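You operate a simulated robot arm through the tools that you are given. There is no shell and no other tool. Be economical: measure what you need, move in short steps, check, and stop when the job is done.

You run a simulated two-armed robot. Do the job below in one go: nothing can be reset, and whatever is moved stays where it is left.

Task
Pick up the tag marked "L-452" with one hand, pass it to the other hand and put it on the front of the winder bench.

Only the result counts: the job must be done as asked and must still hold three seconds after the hand-in. Knocking over, shifting, dropping, spilling or breaking anything else fails it.

Robot
Two 6-joint arms with two-finger grippers on one trunk, on a base that drives. Base frame: it is fixed to the floor where the robot stands at the start and does not move with it; the origin is under the middle of the robot, x ahead of it, y to its left, z up. Readings come in cm, rad, newtons and seconds.
The left shoulder is at the start at [6.1, 14.3, 67.5], the right one opposite. With the tool pointing down near the work surface each hand reaches from about 32 to 72 cm from the robot's upright axis, wherever it stands, measured 20 degrees to its own side. Places, roughly: front of the winder bench (57x19 cm) [-280, 30, 82]. Payload 2.45 kg a hand.
Tool frame (each hand has its own): the origin (TCP) lies between the finger pads and is the grasp point; the fingertips stand 2.6 cm ahead of it; z points along the fingers, y is the line along which they close. The gripper opens to 9.6 cm. The gripper's body begins 6.9 cm behind the TCP.
Orientation is told as [roll, pitch, yaw] about the base's x, y, z axes, in that order, counted from this pose: with the fingers straight down and closing along the base's y, the tool's x points along the base's -x, its y along +y and its z along -z.

Tools
- The arms move only by the tool send_rows. It takes "left_deltas", "right_deltas" or both (then of equal length, played together; a hand with none holds still); each is one flat list of numbers, 7 for each row, row after row: the shift along the tool's x, y, z in m, then the turn, a rotation vector about the tool's x, y, z in rad, then the finger opening in m, from 0 to 0.096. In form: [x, y, z, ax, ay, az, jaw, x, y, z, ax, ay, az, jaw, ...]. A call has 1 to 10 rows; each row shifts and turns the commanded pose from where the row before left it, along the tool's axes as they then stand. A row lasts 0.2 s, in which the tool goes at most 5 cm and 0.15 rad; a call with a longer step from one row to the next is refused whole, and so is a gripper value outside its range. A pose out of reach is approached as far as the arm can. The call stops where the force on the tool passes 40 N (or 10 N more than at its start, if that is more) or the arm is blocked; 0.2 s more then pass. The fingers move at their own pace and stop on an object; they squeeze with about 36 N. The grip force told is the motor's: it shows also when the fingers shut on nothing. Time passes only in rows, and 0.2 s behind the last, so rows that do not move let the fingers close. It gives the time, the measured TCP pose, the force on the tool (base axes), the opening and the grip force at its end, in the units of the frame above (readings bear some noise), with the torque about the TCP (base axes, N m) and any sound that the robot's microphone picked up.
- Cameras (640 x 400 px; columns grow to the right, rows downward): "scene" is now at [13.17, 0.74, 127.02]; the picture's right is [0.07, -1.00, -0.00], its down [-0.82, -0.06, -0.56] and it looks along [0.56, 0.04, -0.83] (base axes); focal length 256 px, centre (320, 200). "left" rides on the left gripper at [8.2, -0.3, -9.8] in its tool frame; the picture's right is [0.04, 1.00, 0.00], its down [-0.73, 0.03, -0.68] and it looks along [-0.68, 0.03, 0.73] (tool axes); focal length 256 px, centre (320, 200). "right" rides on the right gripper at [8.1, 0.3, -9.8] in its tool frame; the picture's right is [-0.04, 1.00, 0.00], its down [-0.73, -0.03, -0.68] and it looks along [-0.68, -0.03, 0.73] (tool axes); focal length 256 px, centre (320, 200). There is no depth. A picture from a camera that has moved, and an enlarged one, comes with that camera's place and axes in the base frame and with its lens.
- get_image(camera): a new picture of that camera. No time passes.
- slide_trunk(by): slides the trunk up (or, below 0, down) by that many cm; the arms and the scene camera ride with it, the base frame stays. It gives what a move gives, with no picture.
- steer(legs): drives the robot by 1 to 6 legs, each [ahead, turn to the left] in cm and rad, along the robot's own axes; the way and the turn of a leg run together, so that a leg with both is an arc; at most 150 cm and 3.142 rad a leg. The arms and the cameras ride along, it lands a little off, and it stops where it bumps. It gives what a move gives.
- head_to(pan, tilt): turns the head with the scene camera to pan (to the left, within 1.501 rad either way) and tilt (down, from -0.506 to 1.204), counted from straight ahead of the robot. It gives what a move gives.
- zoom(camera, box): a new picture of the part [left, top, right, bottom] of that camera's present view, enlarged. No time passes.
- sign_off(): hands the job in; it is judged then, once.

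Work in short steps. Places have to be worked out from the pictures, the camera data and where the tool is seen: move nearer, look again, correct. Check each grasp and each placing, and mend what went wrong. You have 120 turns and 88 pictures in all, those below and enlarged ones among them. Open the grippers and draw the arms clear of the work before you hand the job in, unless the task says otherwise; then end with one line.

The tools are called after "Call:" by a JSON object that holds its "api" and its "payload". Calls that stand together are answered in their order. send_rows: Moves the arms, as the interface text tells. Its arguments: {"type":"object","properties":{"left_deltas":{"type":"array"},"right_deltas":{"type":"array"}},"required":[]} The other tools are called the same way: slide_trunk (by) slides the trunk up or down; steer (legs) drives the base; head_to (pan, tilt) turns the head that bears the scene camera; get_image (camera) takes a picture; zoom (camera, box) takes an enlarged picture of a part of a camera's view; sign_off () hands the job in.

At the start:

```text
t: 0.0
left_ee_pos: [54.43, 25.19, 79.28]
left_orientation: [-0.003, 0.001, -0.007]
left_force: [0.4, -0.8, 0.1]
left_torque: [0.0, 0.01, 0.03]
left_grip_width: 9.59
left_finger_force: 0.1
right_ee_pos: [57.22, -24.17, 81.1]
right_orientation: [-0.001, 0.0, -0.007]
right_force: [0.9, -0.7, -1.1]
right_torque: [-0.01, 0.0, -0.03]
right_grip_width: 9.61
right_finger_force: 0.0
trunk travel left (down, up): [-30.0, 29.0]
robot x, y, heading: [-0.27, -0.24, -0.003]
head pan, tilt: [0.072, 0.97]
```

scene: 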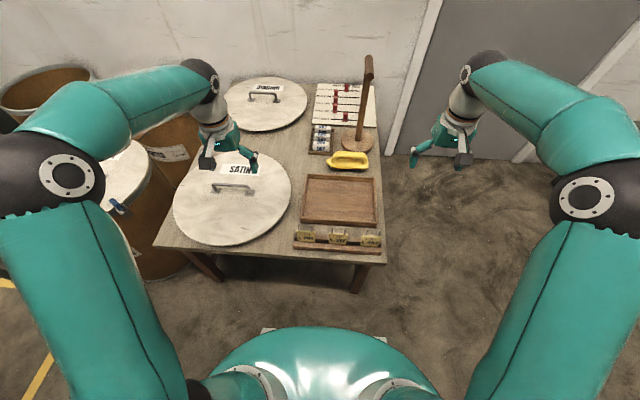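
right: 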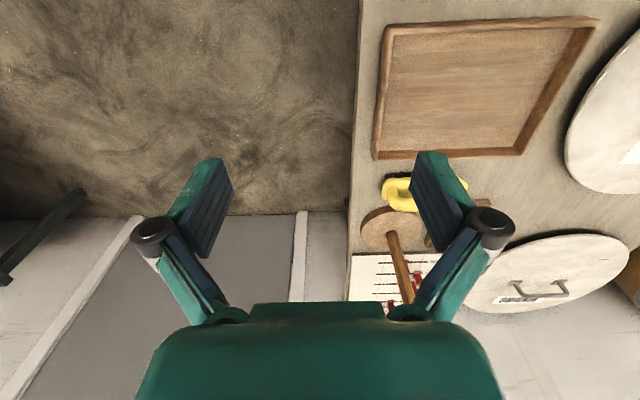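
left: 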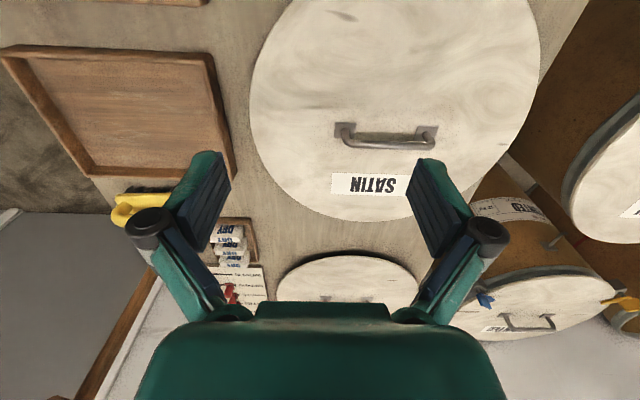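

The table holds lids, a tray, a row of yellow/brown items in the front and a board with red pegs. I zoom in to look for the tag marked L-452.

Call:
{"api": "zoom", "payload": {"camera": "scene", "box": [280, 190, 400, 265]}}

Call:
{"api": "zoom", "payload": {"camera": "scene", "box": [290, 70, 400, 180]}}

```text
5.33 times, centred on (340, 228) of scene
camera zoom: at [13.17, 0.74, 127.02], right [0.07, -1.0, 0.0], down [-0.82, -0.06, -0.56], along [0.56, 0.04, -0.83], focal length 1366 px, centre (213, 53)
```

zoom: 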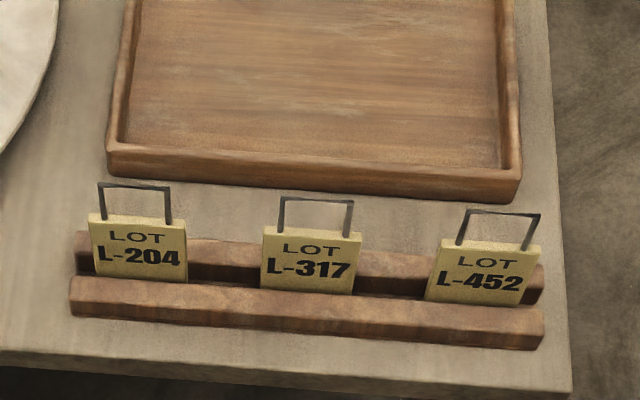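

```text
3.64 times, centred on (345, 125) of scene
camera zoom: at [13.17, 0.74, 127.02], right [0.07, -1.0, 0.0], down [-0.82, -0.06, -0.56], along [0.56, 0.04, -0.83], focal length 931 px, centre (229, 473)
```

zoom: 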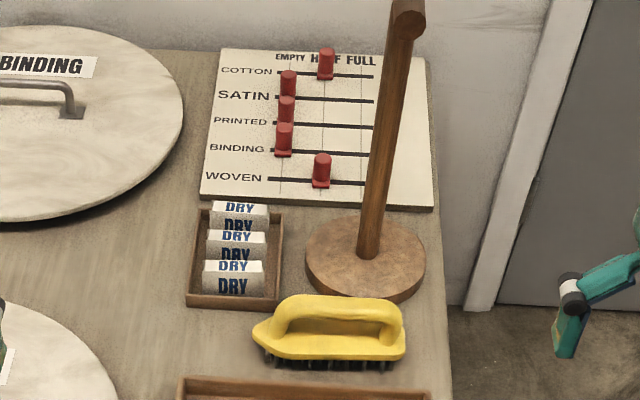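

The tag L-452 stands in a slotted rack; my triangulation puts its body at about (49, -13, 53). I turn the right hand so the fingers close along x (yaw +90), camera on the outer side.

Call:
{"api": "send_rows", "payload": {"right_deltas": [0, 0, 0, 0, 0, -0.149, 0.096, 0, 0, 0, 0, 0, -0.149, 0.096, 0, 0, 0, 0, 0, -0.149, 0.096, 0, 0, 0, 0, 0, -0.149, 0.096, 0, 0, 0, 0, 0, -0.149, 0.096, 0, 0, 0, 0, 0, -0.149, 0.096, 0, 0, 0, 0, 0, -0.149, 0.096, 0, 0, 0, 0, 0, -0.149, 0.096, 0, 0, 0, 0, 0, -0.149, 0.096, 0, 0, 0, 0, 0, -0.149, 0.096]}}

Call:
{"api": "send_rows", "payload": {"right_deltas": [0, 0.02, 0.03, 0, 0, -0.081, 0.096, 0, 0.03, 0.03, 0, 0, 0, 0.096, 0, 0.03, 0.03, 0, 0, 0, 0.096, -0.02, 0, 0.02, 0, 0, 0, 0.096]}}

Call:
{"api": "get_image", "payload": {"camera": "right"}}

Call:
{"api": "get_image", "payload": {"camera": "scene"}}

```text
t: 2.2
left_ee_pos: [54.47, 25.0, 79.32]
left_orientation: [-0.001, 0.001, -0.007]
left_force: [0.5, 0.1, 0.6]
left_torque: [0.0, 0.01, 0.03]
left_grip_width: 9.6
left_finger_force: 0.2
right_ee_pos: [57.33, -24.25, 81.13]
right_orientation: [0.0, 0.0, 1.484]
right_force: [0.0, 0.7, 1.0]
right_torque: [0.02, -0.03, 0.0]
right_grip_width: 9.58
right_finger_force: 0.1
trunk travel left (down, up): [-30.0, 29.0]
robot x, y, heading: [-0.11, 0.26, 0.0]
head pan, tilt: [0.072, 0.97]
```

```text
t: 3.2
left_ee_pos: [54.48, 25.09, 79.28]
left_orientation: [-0.003, 0.003, -0.008]
left_force: [-0.1, -0.4, 0.0]
left_torque: [0.02, 0.01, -0.01]
left_grip_width: 9.6
left_finger_force: 0.0
right_ee_pos: [49.18, -21.91, 70.06]
right_orientation: [0.0, -0.002, 1.564]
right_force: [-0.4, -0.1, 0.4]
right_torque: [0.0, 0.0, -0.03]
right_grip_width: 9.59
right_finger_force: 0.1
trunk travel left (down, up): [-30.0, 29.0]
robot x, y, heading: [0.25, -0.16, 0.002]
head pan, tilt: [0.072, 0.97]
```

```text
82 pictures are left
camera right: at [48.89, -30.08, 79.88], right [-1.0, 0.05, 0.0], down [0.04, 0.73, 0.68], along [0.03, 0.68, -0.73], focal length 256 px, centre (320, 200)
```

right: 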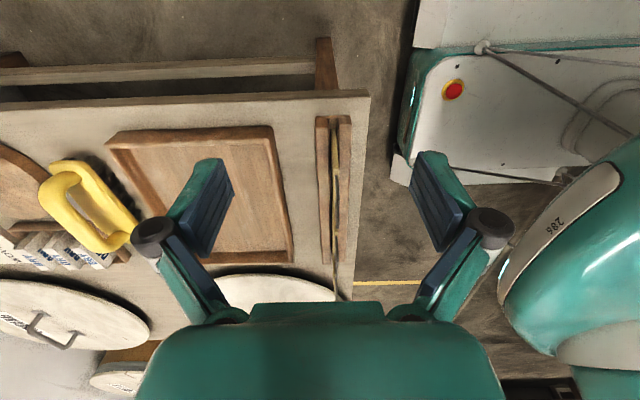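

```text
81 pictures are left
camera scene: at [13.19, 0.74, 127.02], right [0.07, -1.0, 0.0], down [-0.82, -0.06, -0.56], along [0.56, 0.04, -0.83], focal length 256 px, centre (320, 200)
```

scene: 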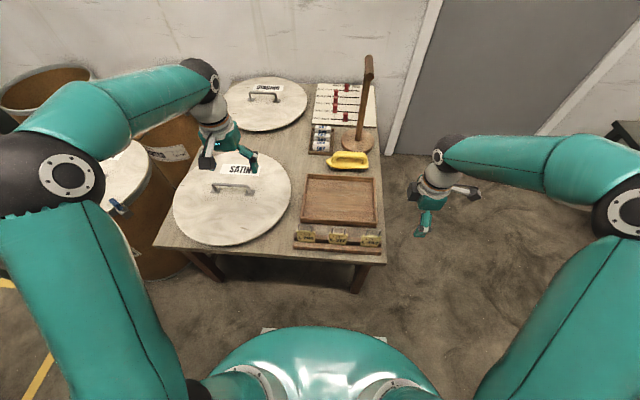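

Call:
{"api": "zoom", "payload": {"camera": "right", "box": [290, 90, 390, 310]}}

```text
1.82 times, centred on (340, 200) of right
camera zoom: at [48.89, -30.08, 79.88], right [-1.0, 0.05, 0.0], down [0.04, 0.73, 0.68], along [0.03, 0.68, -0.73], focal length 465 px, centre (284, 200)
```

zoom: 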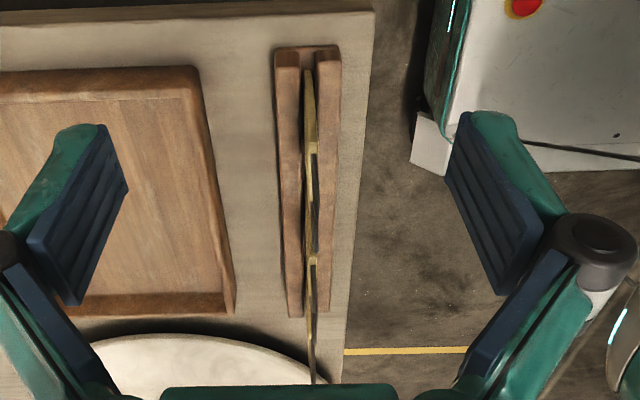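

The tag plane is near x≈47.9, y from -15.5 to -9.7, top ≈57 with a wire loop to ≈62. I move over it, still above the loop, and check.

Call:
{"api": "send_rows", "payload": {"right_deltas": [-0.03, 0.006, 0, 0, 0, 0, 0.096, -0.03, 0.006, 0, 0, 0, 0, 0.096, -0.032, 0, 0, 0, 0, 0, 0.096, 0, 0, 0.03, 0, 0, 0, 0.096]}}

Call:
{"api": "get_image", "payload": {"camera": "right"}}

Call:
{"api": "zoom", "payload": {"camera": "scene", "box": [290, 160, 418, 270]}}

Call:
{"api": "get_image", "payload": {"camera": "left"}}

```text
t: 4.2
left_ee_pos: [54.41, 25.07, 79.32]
left_orientation: [-0.002, 0.002, -0.006]
left_force: [0.3, 0.5, 0.0]
left_torque: [0.0, -0.01, -0.04]
left_grip_width: 9.62
left_finger_force: 0.0
right_ee_pos: [48.22, -12.63, 67.15]
right_orientation: [0.002, 0.0, 1.563]
right_force: [0.1, 0.3, 0.1]
right_torque: [0.0, -0.01, -0.04]
right_grip_width: 9.6
right_finger_force: 0.0
trunk travel left (down, up): [-30.0, 29.0]
robot x, y, heading: [-0.31, -0.09, 0.001]
head pan, tilt: [0.072, 0.97]
```

```text
79 pictures are left
camera right: at [47.84, -20.78, 76.93], right [-1.0, 0.05, 0.0], down [0.04, 0.73, 0.68], along [0.03, 0.68, -0.73], focal length 256 px, centre (320, 200)
```

right: 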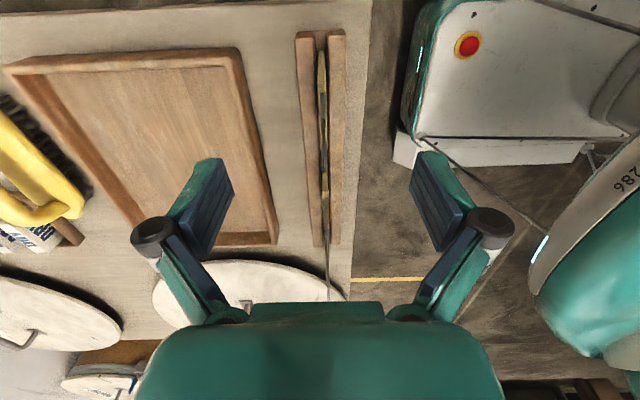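

```text
3.64 times, centred on (354, 215) of scene
camera zoom: at [13.19, 0.76, 127.02], right [0.07, -1.0, 0.0], down [-0.82, -0.06, -0.56], along [0.56, 0.04, -0.83], focal length 931 px, centre (196, 146)
```

zoom: 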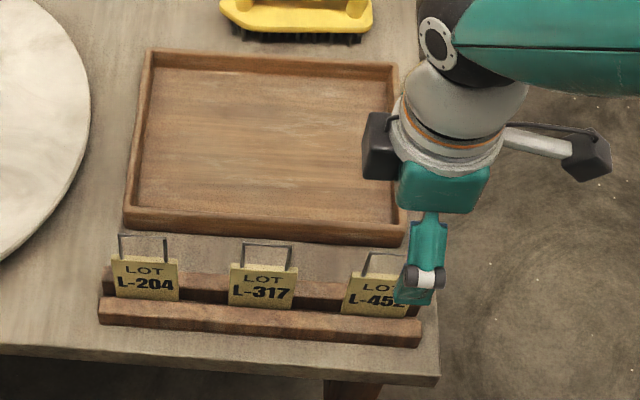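

```text
77 pictures are left
camera left: at [46.17, 24.98, 89.19], right [-0.03, 1.0, 0.0], down [0.73, 0.03, 0.68], along [0.68, 0.02, -0.74], focal length 256 px, centre (320, 200)
```

left: 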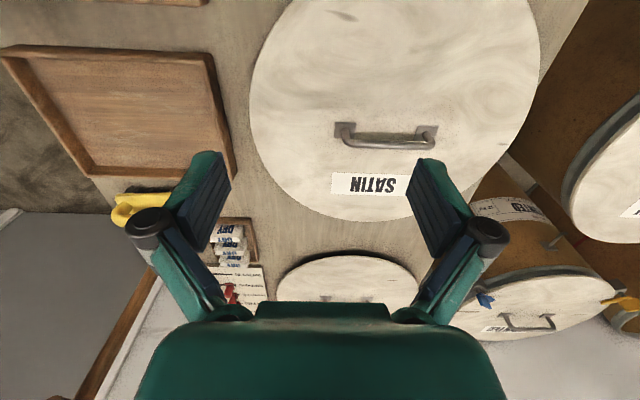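

Call:
{"api": "zoom", "payload": {"camera": "right", "box": [280, 20, 370, 150]}}

```text
3.08 times, centred on (325, 85) of right
camera zoom: at [47.84, -20.78, 76.93], right [-1.0, 0.05, 0.0], down [0.04, 0.73, 0.68], along [0.03, 0.68, -0.73], focal length 788 px, centre (305, 554)
```

zoom: 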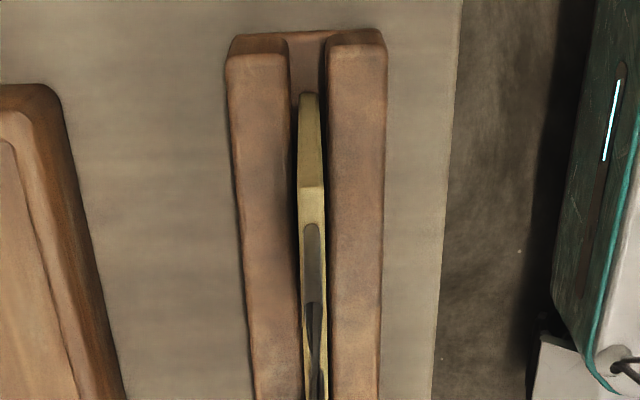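

Tag: x≈47.9, y≈-14.9…-9.5, body top ≈58.3, loop top ≈62. I descend to TCP z≈58 so the pads take the top ~2.9 cm, then close.

Call:
{"api": "send_rows", "payload": {"right_deltas": [-0.004, 0.002, 0.02, 0, 0, 0, 0.096, 0, 0, 0.025, 0, 0, 0, 0.096, 0, 0, 0.025, 0, 0, 0, 0.096, 0, 0, 0.0215, 0, 0, 0, 0.096, 0, 0, 0, 0, 0, 0, 0.05]}}

Call:
{"api": "zoom", "payload": {"camera": "right", "box": [220, 20, 420, 220]}}

Call:
{"api": "zoom", "payload": {"camera": "scene", "box": [310, 190, 418, 270]}}

```text
t: 5.4
left_ee_pos: [54.47, 25.12, 79.32]
left_orientation: [0.0, 0.002, -0.008]
left_force: [-0.1, -0.6, -0.1]
left_torque: [0.01, -0.02, -0.02]
left_grip_width: 9.59
left_finger_force: 0.2
right_ee_pos: [48.05, -12.13, 58.01]
right_orientation: [0.0, 0.0, 1.564]
right_force: [0.5, 0.5, 0.4]
right_torque: [-0.02, 0.01, 0.01]
right_grip_width: 4.99
right_finger_force: 0.0
trunk travel left (down, up): [-30.0, 29.0]
robot x, y, heading: [-0.29, -0.24, -0.001]
head pan, tilt: [0.072, 0.97]
```

```text
2.00 times, centred on (320, 120) of right
camera zoom: at [47.65, -20.38, 67.69], right [-1.0, 0.05, 0.0], down [0.03, 0.73, 0.68], along [0.03, 0.68, -0.73], focal length 512 px, centre (320, 360)
```

zoom: 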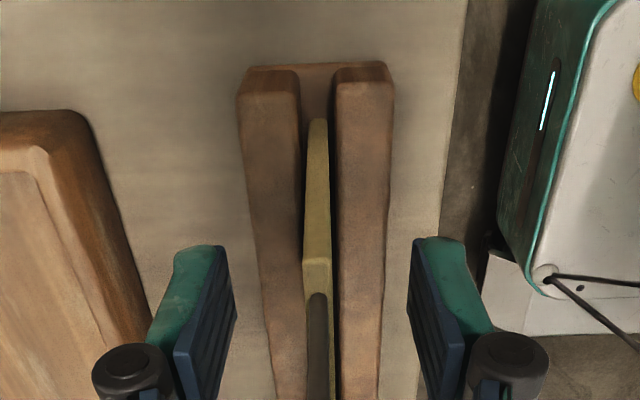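

```text
5.00 times, centred on (364, 230) of scene
camera zoom: at [13.17, 0.74, 127.02], right [0.07, -1.0, 0.0], down [-0.82, -0.06, -0.56], along [0.56, 0.04, -0.83], focal length 1281 px, centre (100, 50)
```

zoom: 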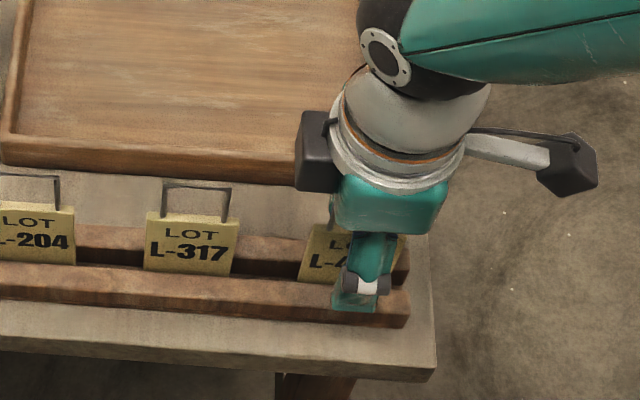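

The fingers straddle the tag evenly, so I close and let the grip build.

Call:
{"api": "send_rows", "payload": {"right_deltas": [0, 0, 0, 0, 0, 0, 0.0, 0, 0, 0, 0, 0, 0, 0.0, 0, 0, 0, 0, 0, 0, 0.0]}}

```text
t: 6.2
left_ee_pos: [54.45, 25.11, 79.28]
left_orientation: [-0.002, 0.002, -0.006]
left_force: [-0.1, 0.0, -0.1]
left_torque: [-0.04, -0.02, 0.0]
left_grip_width: 9.62
left_finger_force: 0.0
right_ee_pos: [47.95, -12.2, 58.04]
right_orientation: [0.001, 0.0, 1.563]
right_force: [-0.1, 0.4, 0.3]
right_torque: [-0.01, 0.02, 0.0]
right_grip_width: 0.62
right_finger_force: 33.3
trunk travel left (down, up): [-30.0, 29.0]
robot x, y, heading: [-0.19, -0.12, -0.003]
head pan, tilt: [0.072, 0.97]
```

Gripped at 0.62 cm. I lift straight up, gently first, and watch the forces.

Call:
{"api": "send_rows", "payload": {"right_deltas": [0, 0, -0.01, 0, 0, 0, 0, 0, 0, -0.02, 0, 0, 0, 0, 0, 0, -0.03, 0, 0, 0, 0, 0, 0, -0.04, 0, 0, 0, 0, 0, 0, -0.04, 0, 0, 0, 0, 0, 0, -0.04, 0, 0, 0, 0, 0, 0, -0.04, 0, 0, 0, 0]}}

Call:
{"api": "get_image", "payload": {"camera": "scene"}}

Call:
{"api": "get_image", "payload": {"camera": "right"}}

```text
t: 7.8
left_ee_pos: [54.39, 25.17, 79.31]
left_orientation: [-0.002, 0.002, -0.006]
left_force: [-0.7, 0.2, 0.4]
left_torque: [0.0, 0.02, -0.02]
left_grip_width: 9.61
left_finger_force: 0.0
right_ee_pos: [47.87, -12.34, 79.97]
right_orientation: [0.001, 0.0, 1.563]
right_force: [0.7, 0.8, -0.5]
right_torque: [0.0, -0.04, 0.01]
right_grip_width: 0.59
right_finger_force: 33.2
trunk travel left (down, up): [-30.0, 29.0]
robot x, y, heading: [0.27, 0.07, 0.0]
head pan, tilt: [0.072, 0.97]
```

```text
73 pictures are left
camera scene: at [13.13, 0.75, 127.02], right [0.07, -1.0, 0.0], down [-0.82, -0.06, -0.57], along [0.56, 0.04, -0.82], focal length 256 px, centre (320, 200)
```

scene: 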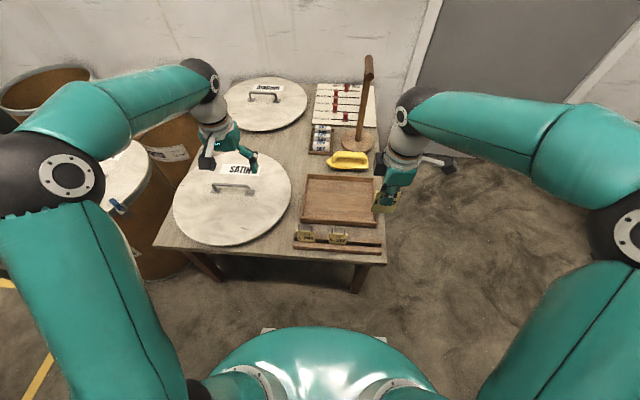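

```text
72 pictures are left
camera right: at [47.59, -20.42, 89.72], right [-1.0, 0.05, 0.0], down [0.04, 0.73, 0.68], along [0.03, 0.68, -0.73], focal length 256 px, centre (320, 200)
```

right: 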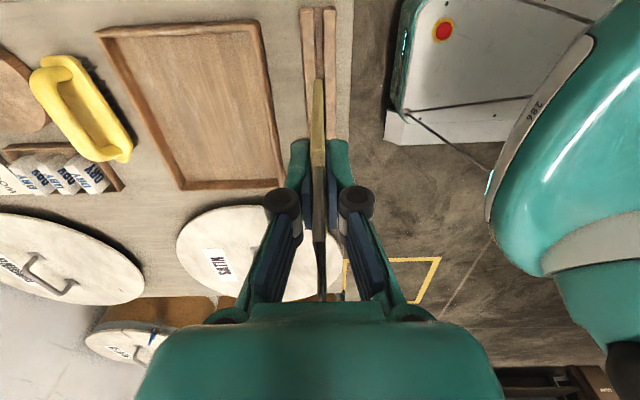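

Tag is out cleanly with the neighbours undisturbed. I bring the right hand 7 cm toward the middle while turning the left hand to yaw -90, then tilt it to come in from the left below the right fingers.

Call:
{"api": "send_rows", "payload": {"left_deltas": [0, 0, 0, 0, 0, 0.149, 0.096, 0, 0, 0, 0, 0, 0.149, 0.096, 0, 0, 0, 0, 0, 0.149, 0.096, 0, 0, 0, 0, 0, 0.149, 0.096, 0, 0, 0, 0, 0, 0.149, 0.096, 0, 0, 0, 0, 0, 0.149, 0.096, 0, 0, 0, 0, 0, 0.149, 0.096, 0, 0, 0, 0, 0, 0.149, 0.096, 0, 0, 0, 0, 0, 0.149, 0.096, 0, 0, 0, 0, 0, 0.149, 0.096], "right_deltas": [-0.02, 0, 0, 0, 0, 0, 0, -0.02, 0, 0, 0, 0, 0, 0, -0.02, 0, 0, 0, 0, 0, 0, -0.01, 0, 0, 0, 0, 0, 0, 0, 0, 0, 0, 0, 0, 0, 0, 0, 0, 0, 0, 0, 0, 0, 0, 0, 0, 0, 0, 0, 0, 0, 0, 0, 0, 0, 0, 0, 0, 0, 0, 0, 0, 0, 0, 0, 0, 0, 0, 0, 0]}}

Call:
{"api": "send_rows", "payload": {"left_deltas": [0, 0, 0, 0, 0, 0.08, 0.096, 0, 0, 0, 0, -0.149, 0, 0.096, 0, 0, 0, 0, -0.149, 0, 0.096, 0, 0, 0, 0, -0.149, 0, 0.096, 0, 0, 0, 0, -0.149, 0, 0.096, 0, 0, 0, 0, -0.149, 0, 0.096, 0, 0, 0, 0, -0.149, 0, 0.096, 0, 0, 0, 0, -0.149, 0, 0.096]}}

Call:
{"api": "get_image", "payload": {"camera": "scene"}}

Call:
{"api": "get_image", "payload": {"camera": "left"}}

```text
t: 10.0
left_ee_pos: [54.45, 24.96, 79.4]
left_orientation: [-0.002, -0.002, -1.501]
left_force: [-1.1, 0.0, 0.2]
left_torque: [0.0, -0.02, 0.01]
left_grip_width: 9.62
left_finger_force: 0.0
right_ee_pos: [47.97, -5.38, 79.99]
right_orientation: [0.0, 0.001, 1.564]
right_force: [-0.2, -0.4, -1.7]
right_torque: [0.01, 0.02, 0.02]
right_grip_width: 0.6
right_finger_force: 33.2
trunk travel left (down, up): [-30.0, 29.0]
robot x, y, heading: [-0.15, 0.06, -0.001]
head pan, tilt: [0.072, 0.97]
```

```text
t: 11.8
left_ee_pos: [54.48, 25.06, 79.34]
left_orientation: [0.001, -1.048, -1.578]
left_force: [0.7, -0.2, -0.4]
left_torque: [0.02, 0.02, 0.03]
left_grip_width: 9.61
left_finger_force: 0.1
right_ee_pos: [47.96, -5.41, 79.96]
right_orientation: [0.002, -0.003, 1.563]
right_force: [0.1, -0.1, -0.2]
right_torque: [0.0, 0.01, 0.03]
right_grip_width: 0.6
right_finger_force: 32.9
trunk travel left (down, up): [-30.0, 29.0]
robot x, y, heading: [0.07, -0.04, -0.004]
head pan, tilt: [0.072, 0.97]
```

```text
71 pictures are left
camera scene: at [13.18, 0.76, 127.02], right [0.07, -1.0, 0.0], down [-0.82, -0.06, -0.56], along [0.56, 0.04, -0.83], focal length 256 px, centre (320, 200)
```

scene: 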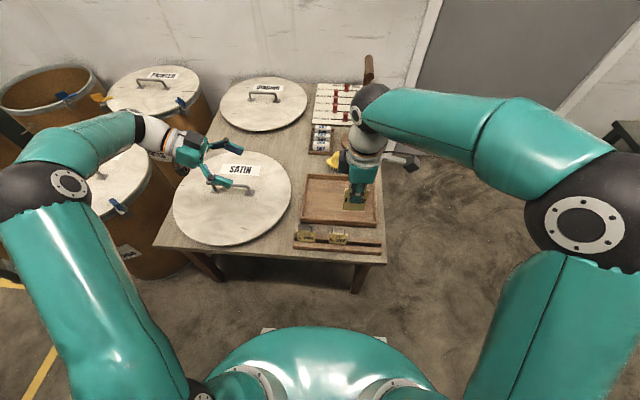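

```text
70 pictures are left
camera left: at [54.07, 37.81, 77.21], right [1.0, 0.01, -0.04], down [0.03, 0.22, 0.97], along [0.02, -0.98, 0.22], focal length 256 px, centre (320, 200)
```

left: 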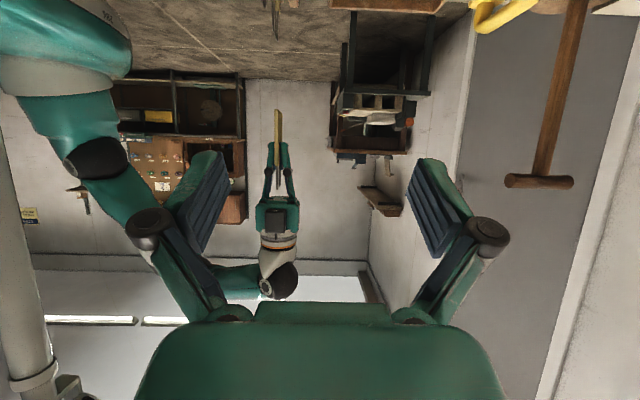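

The left camera now sees the tag edge-on below the right fingers. I bring the left hand to a standoff 13 cm back along its approach line and look again.

Call:
{"api": "send_rows", "payload": {"left_deltas": [-0.0206, -0.0132, 0.0269, 0, 0, 0, 0.096, -0.0206, -0.0132, 0.0269, 0, 0, 0, 0.096, -0.0206, -0.0132, 0.0269, 0, 0, 0, 0.096, -0.0206, -0.0132, 0.0269, 0, 0, 0, 0.096, -0.0206, -0.0132, 0.0269, 0, 0, 0, 0.096]}}

Call:
{"api": "get_image", "payload": {"camera": "left"}}

Call:
{"api": "zoom", "payload": {"camera": "scene", "box": [250, 110, 410, 230]}}

```text
t: 13.0
left_ee_pos: [47.68, 8.26, 81.58]
left_orientation: [0.001, -1.044, -1.576]
left_force: [-0.2, -0.8, 0.1]
left_torque: [-0.02, -0.01, -0.03]
left_grip_width: 9.59
left_finger_force: 0.1
right_ee_pos: [47.98, -5.25, 80.03]
right_orientation: [0.0, 0.0, 1.565]
right_force: [0.4, 0.5, -0.8]
right_torque: [-0.02, 0.0, 0.05]
right_grip_width: 0.57
right_finger_force: 33.3
trunk travel left (down, up): [-30.0, 29.0]
robot x, y, heading: [-0.13, -0.05, -0.006]
head pan, tilt: [0.072, 0.97]
```

```text
69 pictures are left
camera left: at [47.36, 21.03, 79.45], right [1.0, 0.01, -0.04], down [0.03, 0.22, 0.98], along [0.02, -0.98, 0.22], focal length 256 px, centre (320, 200)
```

left: 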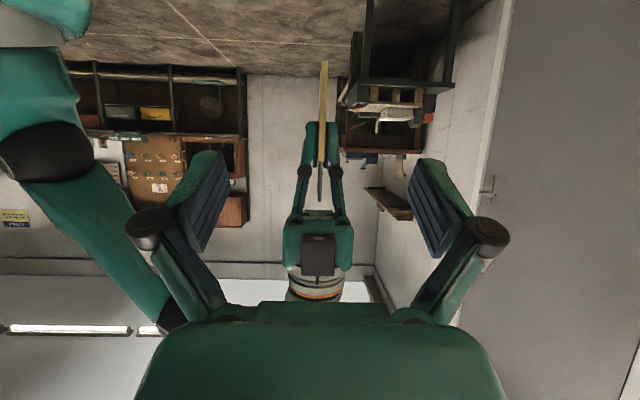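

```text
3.33 times, centred on (330, 170) of scene
camera zoom: at [13.14, 0.74, 127.02], right [0.07, -1.0, 0.0], down [-0.82, -0.06, -0.57], along [0.56, 0.04, -0.82], focal length 854 px, centre (287, 300)
```

zoom: 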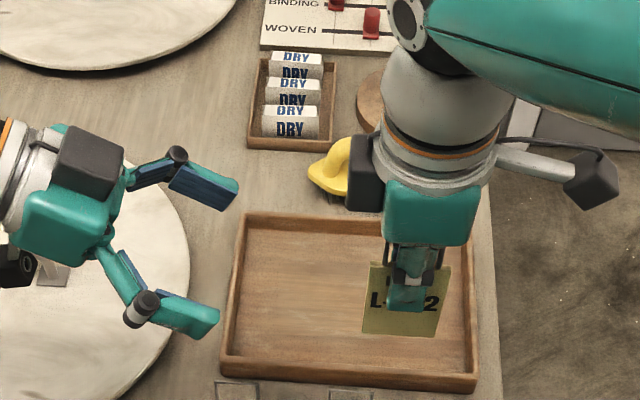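

Tag bottom ≈72.8, right fingertips ≈77.5, tag x≈47.9: the left pads fit between. I advance 12.9 cm along the fingers, jaws open.

Call:
{"api": "send_rows", "payload": {"left_deltas": [-0.001, 0.0025, 0.035, 0, 0, 0, 0.096, 0, 0, 0.035, 0, 0, 0, 0.096, 0, 0, 0.035, 0, 0, 0, 0.06, 0, 0, 0.0245, 0, 0, 0, 0.05]}}

Call:
{"api": "get_image", "payload": {"camera": "left"}}

Call:
{"api": "zoom", "payload": {"camera": "scene", "box": [290, 130, 400, 230]}}

```text
t: 14.0
left_ee_pos: [47.94, -2.92, 75.09]
left_orientation: [-0.003, -1.046, -1.577]
left_force: [0.1, -0.1, -0.1]
left_torque: [-0.01, -0.02, -0.01]
left_grip_width: 5.01
left_finger_force: 0.1
right_ee_pos: [47.97, -5.32, 79.97]
right_orientation: [0.002, 0.0, 1.564]
right_force: [0.6, 0.7, -0.3]
right_torque: [-0.01, 0.02, 0.01]
right_grip_width: 0.61
right_finger_force: 33.9
trunk travel left (down, up): [-30.0, 29.0]
robot x, y, heading: [-0.14, 0.03, -0.002]
head pan, tilt: [0.072, 0.97]
```

```text
67 pictures are left
camera left: at [47.49, 9.79, 72.99], right [1.0, 0.01, -0.04], down [0.03, 0.22, 0.98], along [0.02, -0.98, 0.22], focal length 256 px, centre (320, 200)
```

left: 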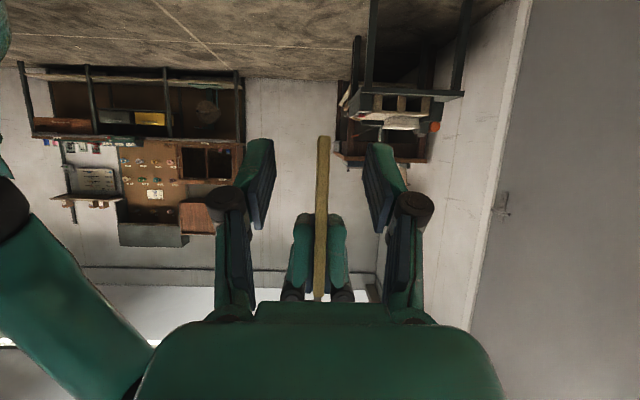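

```text
4.00 times, centred on (345, 180) of scene
camera zoom: at [13.17, 0.74, 127.02], right [0.07, -1.0, 0.0], down [-0.82, -0.06, -0.56], along [0.56, 0.04, -0.83], focal length 1025 px, centre (220, 280)
```

zoom: 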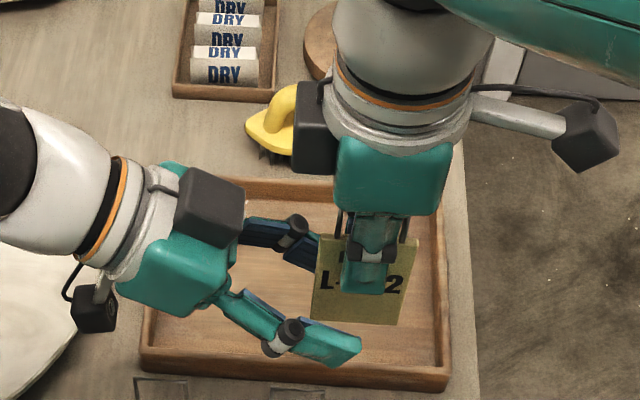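

Left pads straddle the tag's lower left half, clear of the right fingers. I close the left hand.

Call:
{"api": "send_rows", "payload": {"left_deltas": [0, 0, 0, 0, 0, 0, 0, 0, 0, 0, 0, 0, 0, 0, 0, 0, 0, 0, 0, 0, 0, 0, 0, 0, 0, 0, 0, 0]}}

Call:
{"api": "zoom", "payload": {"camera": "scene", "box": [290, 130, 400, 230]}}

```text
t: 15.0
left_ee_pos: [47.91, -2.99, 75.09]
left_orientation: [-0.001, -1.045, -1.574]
left_force: [6.6, -4.0, -3.9]
left_torque: [0.14, 0.12, 0.2]
left_grip_width: 0.59
left_finger_force: 33.1
right_ee_pos: [47.82, -5.12, 79.84]
right_orientation: [0.002, -0.003, 1.564]
right_force: [-6.3, 4.6, 4.0]
right_torque: [0.17, 0.18, -0.05]
right_grip_width: 0.62
right_finger_force: 33.5
trunk travel left (down, up): [-30.0, 29.0]
robot x, y, heading: [0.12, 0.19, -0.002]
head pan, tilt: [0.072, 0.97]
```

```text
4.00 times, centred on (345, 180) of scene
camera zoom: at [13.16, 0.75, 127.02], right [0.07, -1.0, 0.0], down [-0.82, -0.06, -0.56], along [0.56, 0.04, -0.83], focal length 1025 px, centre (220, 280)
```

zoom: 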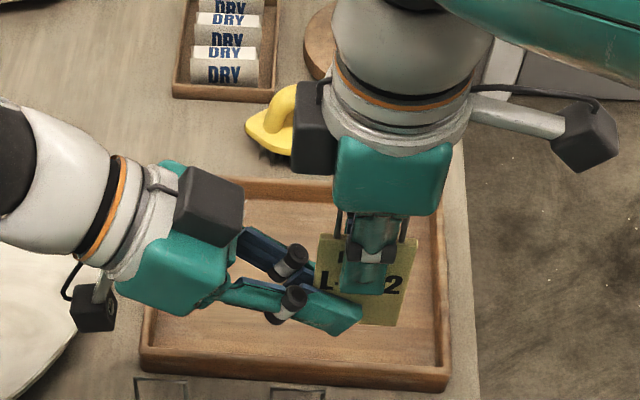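

Both hands hold it firmly (0.59 cm). I open the right hand and draw it straight up.

Call:
{"api": "send_rows", "payload": {"right_deltas": [0, 0, 0, 0, 0, 0, 0.03, 0, 0, 0, 0, 0, 0, 0.05, 0, 0, 0, 0, 0, 0, 0.05, 0, 0, -0.02, 0, 0, 0, 0.05, 0, 0, -0.03, 0, 0, 0, 0.05, 0, 0, -0.03, 0, 0, 0, 0.05, 0, 0, -0.03, 0, 0, 0, 0.05, 0.04, 0, 0, 0, 0, 0, 0.05, 0.04, 0, 0, 0, 0, 0, 0.05, 0.04, 0, 0, 0, 0, 0, 0.05]}}

Call:
{"api": "zoom", "payload": {"camera": "scene", "box": [240, 100, 400, 230]}}

Call:
{"api": "get_image", "payload": {"camera": "left"}}

```text
t: 17.2
left_ee_pos: [47.84, -2.86, 74.97]
left_orientation: [-0.002, -1.045, -1.576]
left_force: [0.5, -0.8, -0.2]
left_torque: [0.0, -0.03, 0.01]
left_grip_width: 0.62
left_finger_force: 33.2
right_ee_pos: [47.75, -17.41, 91.04]
right_orientation: [-0.001, 0.0, 1.564]
right_force: [-0.3, 0.2, 0.8]
right_torque: [0.0, 0.02, 0.02]
right_grip_width: 4.97
right_finger_force: 0.1
trunk travel left (down, up): [-30.0, 29.0]
robot x, y, heading: [-0.08, -0.08, 0.001]
head pan, tilt: [0.072, 0.97]
```

```text
3.08 times, centred on (320, 165) of scene
camera zoom: at [13.15, 0.74, 127.02], right [0.07, -1.0, 0.0], down [-0.82, -0.06, -0.56], along [0.56, 0.04, -0.83], focal length 788 px, centre (320, 308)
```

zoom: 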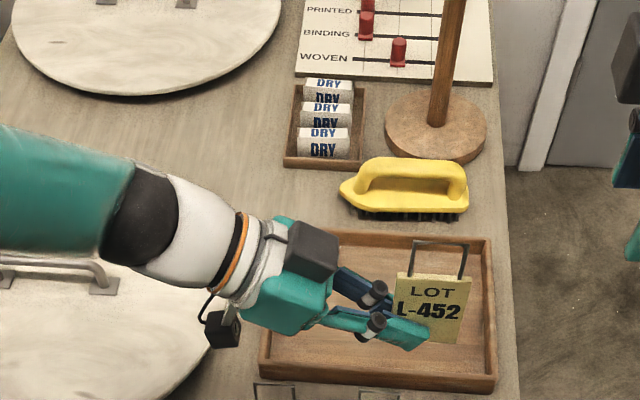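

```text
63 pictures are left
camera left: at [47.49, 9.82, 73.03], right [1.0, 0.01, -0.04], down [0.03, 0.22, 0.98], along [0.02, -0.98, 0.22], focal length 256 px, centre (320, 200)
```

left: 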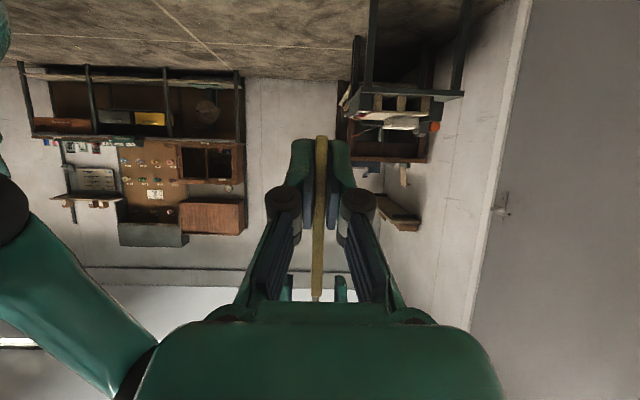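

Handover done, the left hand holds the tag. Before driving I look left and right with the head.

Call:
{"api": "head_to", "payload": {"pan": 1.5, "tilt": 0.45}}

Call:
{"api": "get_image", "payload": {"camera": "scene"}}

Call:
{"api": "head_to", "payload": {"pan": -1.5, "tilt": 0.45}}

Call:
{"api": "get_image", "payload": {"camera": "scene"}}

```text
t: 18.8
left_ee_pos: [47.92, -2.95, 75.06]
left_orientation: [-0.002, -1.045, -1.576]
left_force: [0.3, 0.0, 0.6]
left_torque: [0.01, -0.01, -0.01]
left_grip_width: 0.59
left_finger_force: 33.3
right_ee_pos: [47.79, -17.32, 90.98]
right_orientation: [-0.001, 0.0, 1.563]
right_force: [-0.3, -0.2, -0.2]
right_torque: [0.01, -0.03, -0.03]
right_grip_width: 5.0
right_finger_force: 0.0
trunk travel left (down, up): [-30.0, 29.0]
robot x, y, heading: [-0.13, 0.27, 0.001]
head pan, tilt: [1.499, 0.45]
```

```text
62 pictures are left
camera scene: at [6.69, 9.4, 131.37], right [1.0, -0.07, 0.0], down [-0.03, -0.43, -0.9], along [0.06, 0.9, -0.44], focal length 256 px, centre (320, 200)
```

scene: 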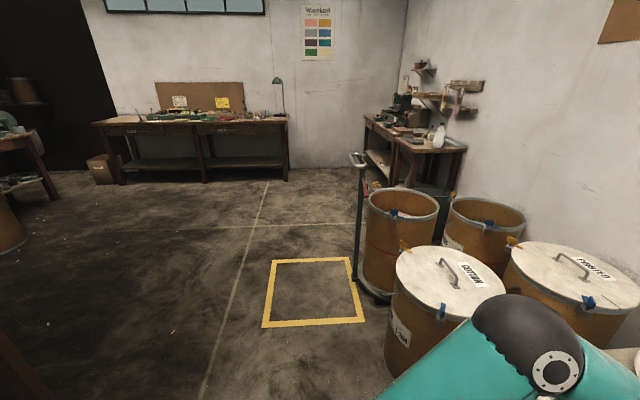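

```text
t: 21.4
left_ee_pos: [47.88, -3.02, 75.05]
left_orientation: [0.0, -1.045, -1.576]
left_force: [-0.2, -0.8, 0.2]
left_torque: [-0.02, 0.0, 0.05]
left_grip_width: 0.61
left_finger_force: 33.7
right_ee_pos: [47.97, -17.37, 90.99]
right_orientation: [0.0, 0.001, 1.562]
right_force: [-0.3, 0.2, -0.4]
right_torque: [0.0, -0.03, -0.03]
right_grip_width: 5.04
right_finger_force: 0.1
trunk travel left (down, up): [-30.0, 29.0]
robot x, y, heading: [-0.06, 0.26, 0.006]
head pan, tilt: [-1.499, 0.45]
```

```text
61 pictures are left
camera scene: at [6.69, -8.94, 131.37], right [-1.0, -0.07, 0.0], down [-0.03, 0.43, -0.9], along [0.06, -0.9, -0.44], focal length 256 px, centre (320, 200)
```

scene: 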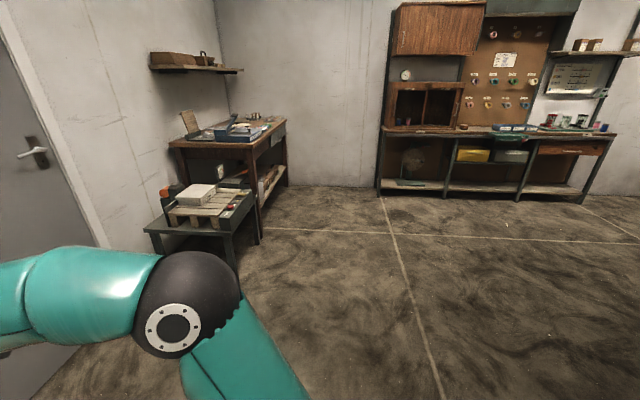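

The floor around is open. I back away 35 cm from the table, then turn right 90° in place and look toward the bench.

Call:
{"api": "steer", "payload": {"legs": [[-35, 0]]}}

Call:
{"api": "steer", "payload": {"legs": [[0, -1.57]]}}

Call:
{"api": "get_image", "payload": {"camera": "scene"}}

```text
t: 23.7
left_ee_pos: [12.39, -2.93, 75.07]
left_orientation: [-0.003, -1.045, -1.577]
left_force: [-0.8, -0.9, 1.3]
left_torque: [-0.02, -0.01, 0.03]
left_grip_width: 0.59
left_finger_force: 33.3
right_ee_pos: [12.28, -17.33, 91.11]
right_orientation: [0.0, 0.0, 1.564]
right_force: [0.0, -0.1, 0.8]
right_torque: [-0.02, 0.02, -0.01]
right_grip_width: 4.98
right_finger_force: 0.2
trunk travel left (down, up): [-30.0, 29.0]
robot x, y, heading: [-35.6, -0.24, -0.001]
head pan, tilt: [-1.499, 0.45]
```

```text
t: 27.6
left_ee_pos: [-28.58, -48.09, 75.32]
left_orientation: [-0.001, -1.046, -2.948]
left_force: [0.3, 0.5, -1.0]
left_torque: [0.0, 0.04, 0.0]
left_grip_width: 0.61
left_finger_force: 32.9
right_ee_pos: [-42.7, -50.8, 91.13]
right_orientation: [-0.001, 0.0, 0.192]
right_force: [0.1, 0.2, 0.2]
right_torque: [-0.03, 0.06, 0.02]
right_grip_width: 5.01
right_finger_force: 0.0
trunk travel left (down, up): [-30.0, 29.0]
robot x, y, heading: [-29.56, 0.93, -1.4]
head pan, tilt: [-1.499, 0.45]
stopped in leg 1: the robot was blocked; the commanded pose is now the measured one
```

```text
60 pictures are left
camera scene: at [-37.34, -7.03, 131.38], right [-0.23, 0.97, 0.0], down [0.42, 0.1, -0.9], along [-0.88, -0.21, -0.43], focal length 256 px, centre (320, 200)
```

scene: 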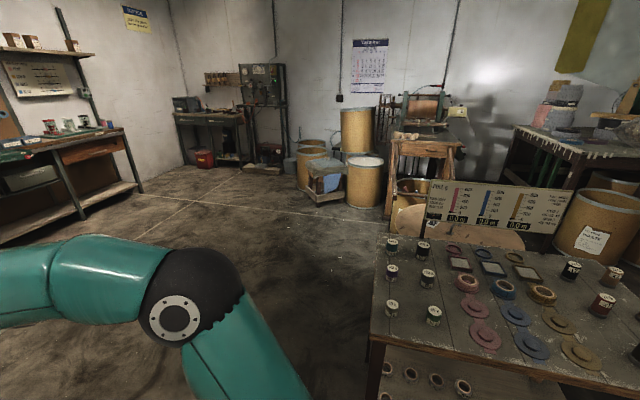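

The base touched another table behind it (edge at about y -4, x -78…-125), whose items all still stand. I drive forward away from it (toward -y), then finish the turn toward -x in clear floor.

Call:
{"api": "steer", "payload": {"legs": [[60, 0]]}}

Call:
{"api": "get_image", "payload": {"camera": "scene"}}

```text
t: 31.0
left_ee_pos: [-19.42, -107.02, 75.3]
left_orientation: [-0.002, -1.047, -2.956]
left_force: [0.5, 0.5, -0.3]
left_torque: [0.0, 0.0, -0.01]
left_grip_width: 0.61
left_finger_force: 33.0
right_ee_pos: [-33.48, -109.67, 91.25]
right_orientation: [-0.001, 0.0, 0.187]
right_force: [0.3, 0.6, 0.4]
right_torque: [-0.03, -0.01, 0.01]
right_grip_width: 5.01
right_finger_force: 0.2
trunk travel left (down, up): [-30.0, 29.0]
robot x, y, heading: [-19.75, -58.11, -1.416]
head pan, tilt: [-1.499, 0.45]
```

```text
59 pictures are left
camera scene: at [-27.96, -65.88, 131.37], right [-0.23, 0.97, 0.0], down [0.42, 0.1, -0.9], along [-0.88, -0.2, -0.44], focal length 256 px, centre (320, 200)
```

scene: 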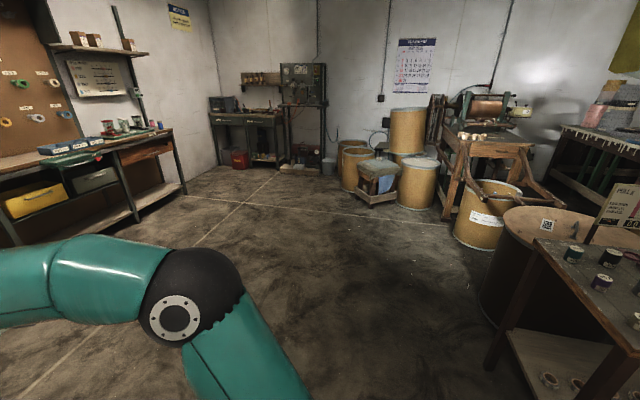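

I now see the winder bench at upper right with drums around it. I turn to face -x and look straight.

Call:
{"api": "steer", "payload": {"legs": [[0, -1.725]]}}

Call:
{"api": "head_to", "payload": {"pan": -0.3, "tilt": 0.4}}

Call:
{"api": "get_image", "payload": {"camera": "scene"}}

```text
t: 34.9
left_ee_pos: [-67.86, -69.9, 75.36]
left_orientation: [0.002, -1.046, 1.981]
left_force: [0.6, -0.3, 0.0]
left_torque: [0.01, 0.0, 0.02]
left_grip_width: 0.61
left_finger_force: 33.0
right_ee_pos: [-73.67, -56.8, 91.27]
right_orientation: [0.001, 0.0, -1.159]
right_force: [1.1, -1.2, 0.5]
right_torque: [0.09, 0.01, 0.0]
right_grip_width: 5.0
right_finger_force: 0.0
trunk travel left (down, up): [-30.0, 29.0]
robot x, y, heading: [-17.34, -63.5, -2.791]
head pan, tilt: [-1.499, 0.45]
stopped in leg 1: the robot was blocked; the commanded pose is now the measured one
```

```text
t: 36.2
left_ee_pos: [-67.79, -69.74, 75.39]
left_orientation: [0.001, -1.043, 1.981]
left_force: [-0.2, -0.5, 0.1]
left_torque: [-0.03, -0.01, 0.03]
left_grip_width: 0.63
left_finger_force: 32.8
right_ee_pos: [-73.51, -56.66, 91.16]
right_orientation: [0.001, 0.0, -1.159]
right_force: [-0.4, -0.5, 0.3]
right_torque: [0.03, -0.02, 0.0]
right_grip_width: 4.97
right_finger_force: 0.1
trunk travel left (down, up): [-30.0, 29.0]
robot x, y, heading: [-17.76, -63.58, -2.792]
head pan, tilt: [-0.3, 0.4]
```

```text
58 pictures are left
camera scene: at [-32.8, -65.84, 131.83], right [-0.05, 1.0, 0.0], down [0.39, 0.02, -0.92], along [-0.92, -0.05, -0.39], focal length 256 px, centre (320, 200)
```

scene: 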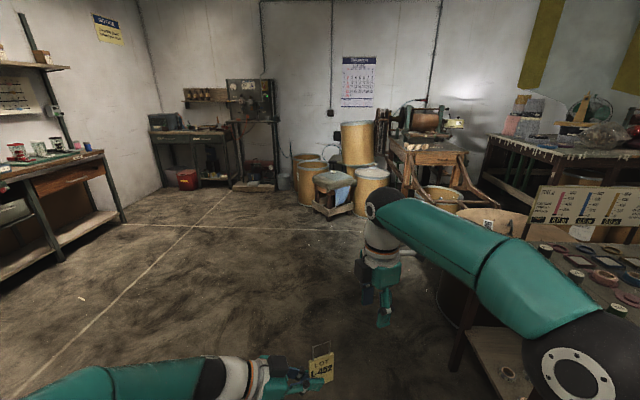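

The blocker was the right elbow against that table's edge. I turn back left a little and raise the trunk fully so that the arms ride above table height (needed for the 82 cm bench too).

Call:
{"api": "steer", "payload": {"legs": [[0, 0.25]]}}

Call:
{"api": "slide_trunk", "payload": {"by": 28}}

Call:
{"api": "head_to", "payload": {"pan": -1.0, "tilt": 0.7}}

Call:
{"api": "get_image", "payload": {"camera": "scene"}}

```text
t: 37.6
left_ee_pos: [-64.68, -81.79, 75.47]
left_orientation: [0.003, -1.044, 2.228]
left_force: [-0.4, 1.1, 0.5]
left_torque: [0.02, 0.03, 0.01]
left_grip_width: 0.6
left_finger_force: 33.1
right_ee_pos: [-73.37, -70.5, 91.16]
right_orientation: [0.0, 0.0, -0.91]
right_force: [0.0, 0.7, 0.5]
right_torque: [-0.02, 0.0, 0.04]
right_grip_width: 4.96
right_finger_force: 0.1
trunk travel left (down, up): [-30.0, 29.0]
robot x, y, heading: [-18.31, -62.64, -2.548]
head pan, tilt: [-0.3, 0.4]
```

```text
t: 40.4
left_ee_pos: [-64.6, -81.9, 103.48]
left_orientation: [0.004, -1.044, 2.227]
left_force: [-0.3, 0.5, -0.4]
left_torque: [0.01, -0.01, -0.01]
left_grip_width: 0.59
left_finger_force: 33.5
right_ee_pos: [-73.5, -70.51, 119.31]
right_orientation: [0.0, 0.0, -0.909]
right_force: [0.3, -0.3, 0.3]
right_torque: [0.01, 0.0, -0.03]
right_grip_width: 5.01
right_finger_force: 0.1
trunk travel left (down, up): [-58.0, 1.0]
robot x, y, heading: [-17.91, -62.4, -2.547]
head pan, tilt: [-0.3, 0.4]
```

```text
t: 41.5
left_ee_pos: [-64.61, -81.83, 103.3]
left_orientation: [0.003, -1.043, 2.229]
left_force: [-0.7, 0.8, -0.7]
left_torque: [0.02, 0.01, 0.0]
left_grip_width: 0.58
left_finger_force: 33.0
right_ee_pos: [-73.42, -70.46, 119.25]
right_orientation: [0.0, 0.0, -0.911]
right_force: [0.2, -0.1, -0.4]
right_torque: [-0.01, 0.01, 0.02]
right_grip_width: 4.99
right_finger_force: 0.0
trunk travel left (down, up): [-58.0, 1.0]
robot x, y, heading: [-18.3, -62.29, -2.544]
head pan, tilt: [-1.0, 0.7]
```

```text
57 pictures are left
camera scene: at [-31.24, -62.34, 157.15], right [0.39, 0.92, 0.0], down [0.59, -0.25, -0.76], along [-0.7, 0.3, -0.64], focal length 256 px, centre (320, 200)
```

scene: 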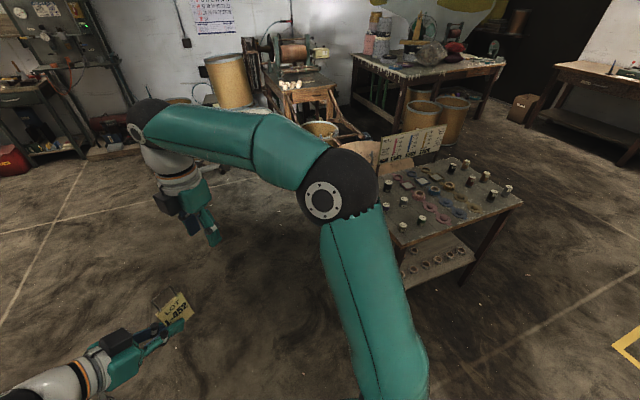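

Call:
{"api": "steer", "payload": {"legs": [[0, -0.55]]}}

Call:
{"api": "head_to", "payload": {"pan": -0.45, "tilt": 0.4}}

Call:
{"api": "get_image", "payload": {"camera": "scene"}}

Call:
{"api": "zoom", "payload": {"camera": "scene", "box": [300, 70, 500, 230]}}

```text
t: 43.6
left_ee_pos: [-68.06, -54.69, 103.41]
left_orientation: [0.001, -1.043, 1.675]
left_force: [0.5, 1.0, 0.0]
left_torque: [-0.01, -0.02, -0.06]
left_grip_width: 0.61
left_finger_force: 33.6
right_ee_pos: [-69.77, -40.38, 119.19]
right_orientation: [0.002, 0.0, -1.465]
right_force: [-0.2, -0.1, 0.1]
right_torque: [0.02, -0.01, 0.01]
right_grip_width: 5.01
right_finger_force: 0.0
trunk travel left (down, up): [-58.0, 1.0]
robot x, y, heading: [-18.39, -65.16, -3.095]
head pan, tilt: [-1.0, 0.7]
```

```text
t: 44.6
left_ee_pos: [-68.07, -54.56, 103.51]
left_orientation: [0.001, -1.043, 1.674]
left_force: [0.9, 0.2, 0.1]
left_torque: [0.01, 0.0, 0.01]
left_grip_width: 0.62
left_finger_force: 33.2
right_ee_pos: [-69.6, -40.2, 119.4]
right_orientation: [0.001, -0.003, -1.46]
right_force: [0.0, 0.0, -0.7]
right_torque: [-0.03, 0.02, 0.0]
right_grip_width: 5.01
right_finger_force: 0.1
trunk travel left (down, up): [-58.0, 1.0]
robot x, y, heading: [-18.19, -65.29, -3.09]
head pan, tilt: [-0.45, 0.4]
```

```text
56 pictures are left
camera scene: at [-33.07, -61.47, 159.82], right [0.39, 0.92, 0.0], down [0.36, -0.15, -0.92], along [-0.85, 0.36, -0.39], focal length 256 px, centre (320, 200)
```

scene: 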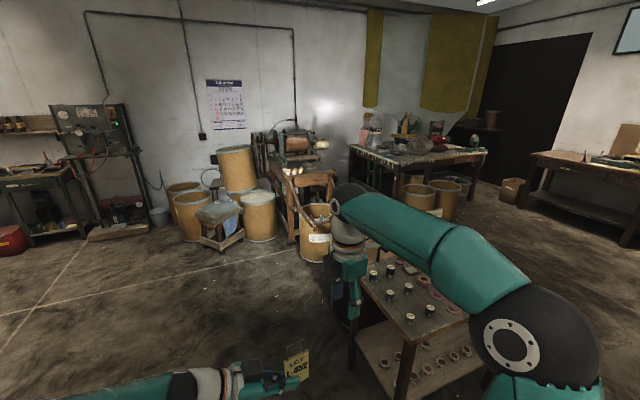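

```text
2.50 times, centred on (400, 150) of scene
camera zoom: at [-33.07, -61.47, 159.82], right [0.39, 0.92, 0.0], down [0.36, -0.15, -0.92], along [-0.85, 0.36, -0.39], focal length 640 px, centre (120, 325)
```

zoom: 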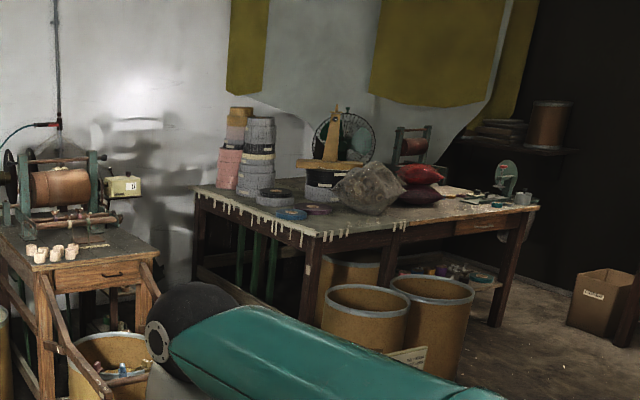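

The winder bench front edge is at about x -268, y 3…53; cups stand at its left front and a barrel stands before it around (-245, 23). I drive 110 cm ahead along the free lane and look again.

Call:
{"api": "steer", "payload": {"legs": [[110, -0.04]]}}

Call:
{"api": "head_to", "payload": {"pan": -0.75, "tilt": 0.55}}

Call:
{"api": "get_image", "payload": {"camera": "scene"}}

```text
t: 50.3
left_ee_pos: [-177.31, -55.92, 103.5]
left_orientation: [0.001, -1.045, 1.636]
left_force: [-0.1, 0.0, 0.1]
left_torque: [0.0, -0.01, -0.03]
left_grip_width: 0.6
left_finger_force: 33.1
right_ee_pos: [-178.19, -41.64, 119.31]
right_orientation: [-0.001, 0.0, -1.502]
right_force: [-0.6, -0.5, -0.2]
right_torque: [0.02, -0.03, 0.01]
right_grip_width: 4.99
right_finger_force: 0.0
trunk travel left (down, up): [-58.0, 1.0]
robot x, y, heading: [-128.06, -68.42, -3.125]
head pan, tilt: [-0.45, 0.4]
```

```text
t: 51.1
left_ee_pos: [-177.21, -55.93, 103.48]
left_orientation: [0.001, -1.047, 1.636]
left_force: [0.1, -0.9, 0.0]
left_torque: [0.0, 0.0, -0.01]
left_grip_width: 0.6
left_finger_force: 33.5
right_ee_pos: [-178.18, -41.55, 119.28]
right_orientation: [0.0, -0.001, -1.505]
right_force: [0.1, 0.6, -0.3]
right_torque: [0.0, 0.03, -0.01]
right_grip_width: 5.02
right_finger_force: 0.1
trunk travel left (down, up): [-58.0, 1.0]
robot x, y, heading: [-128.04, -68.42, -3.131]
head pan, tilt: [-0.75, 0.55]
```

```text
54 pictures are left
camera scene: at [-140.81, -62.14, 158.47], right [0.67, 0.74, 0.0], down [0.39, -0.35, -0.85], along [-0.63, 0.57, -0.52], focal length 256 px, centre (320, 200)
```

scene: 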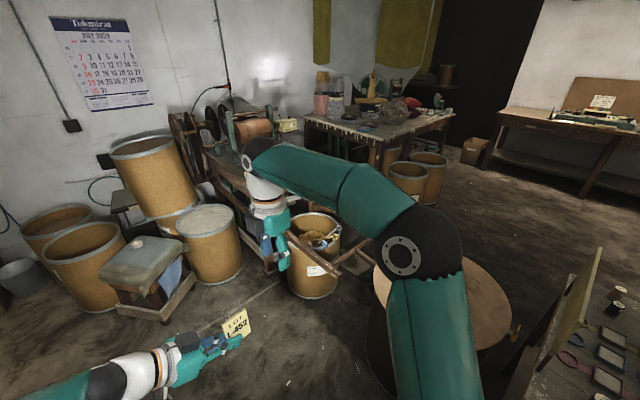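

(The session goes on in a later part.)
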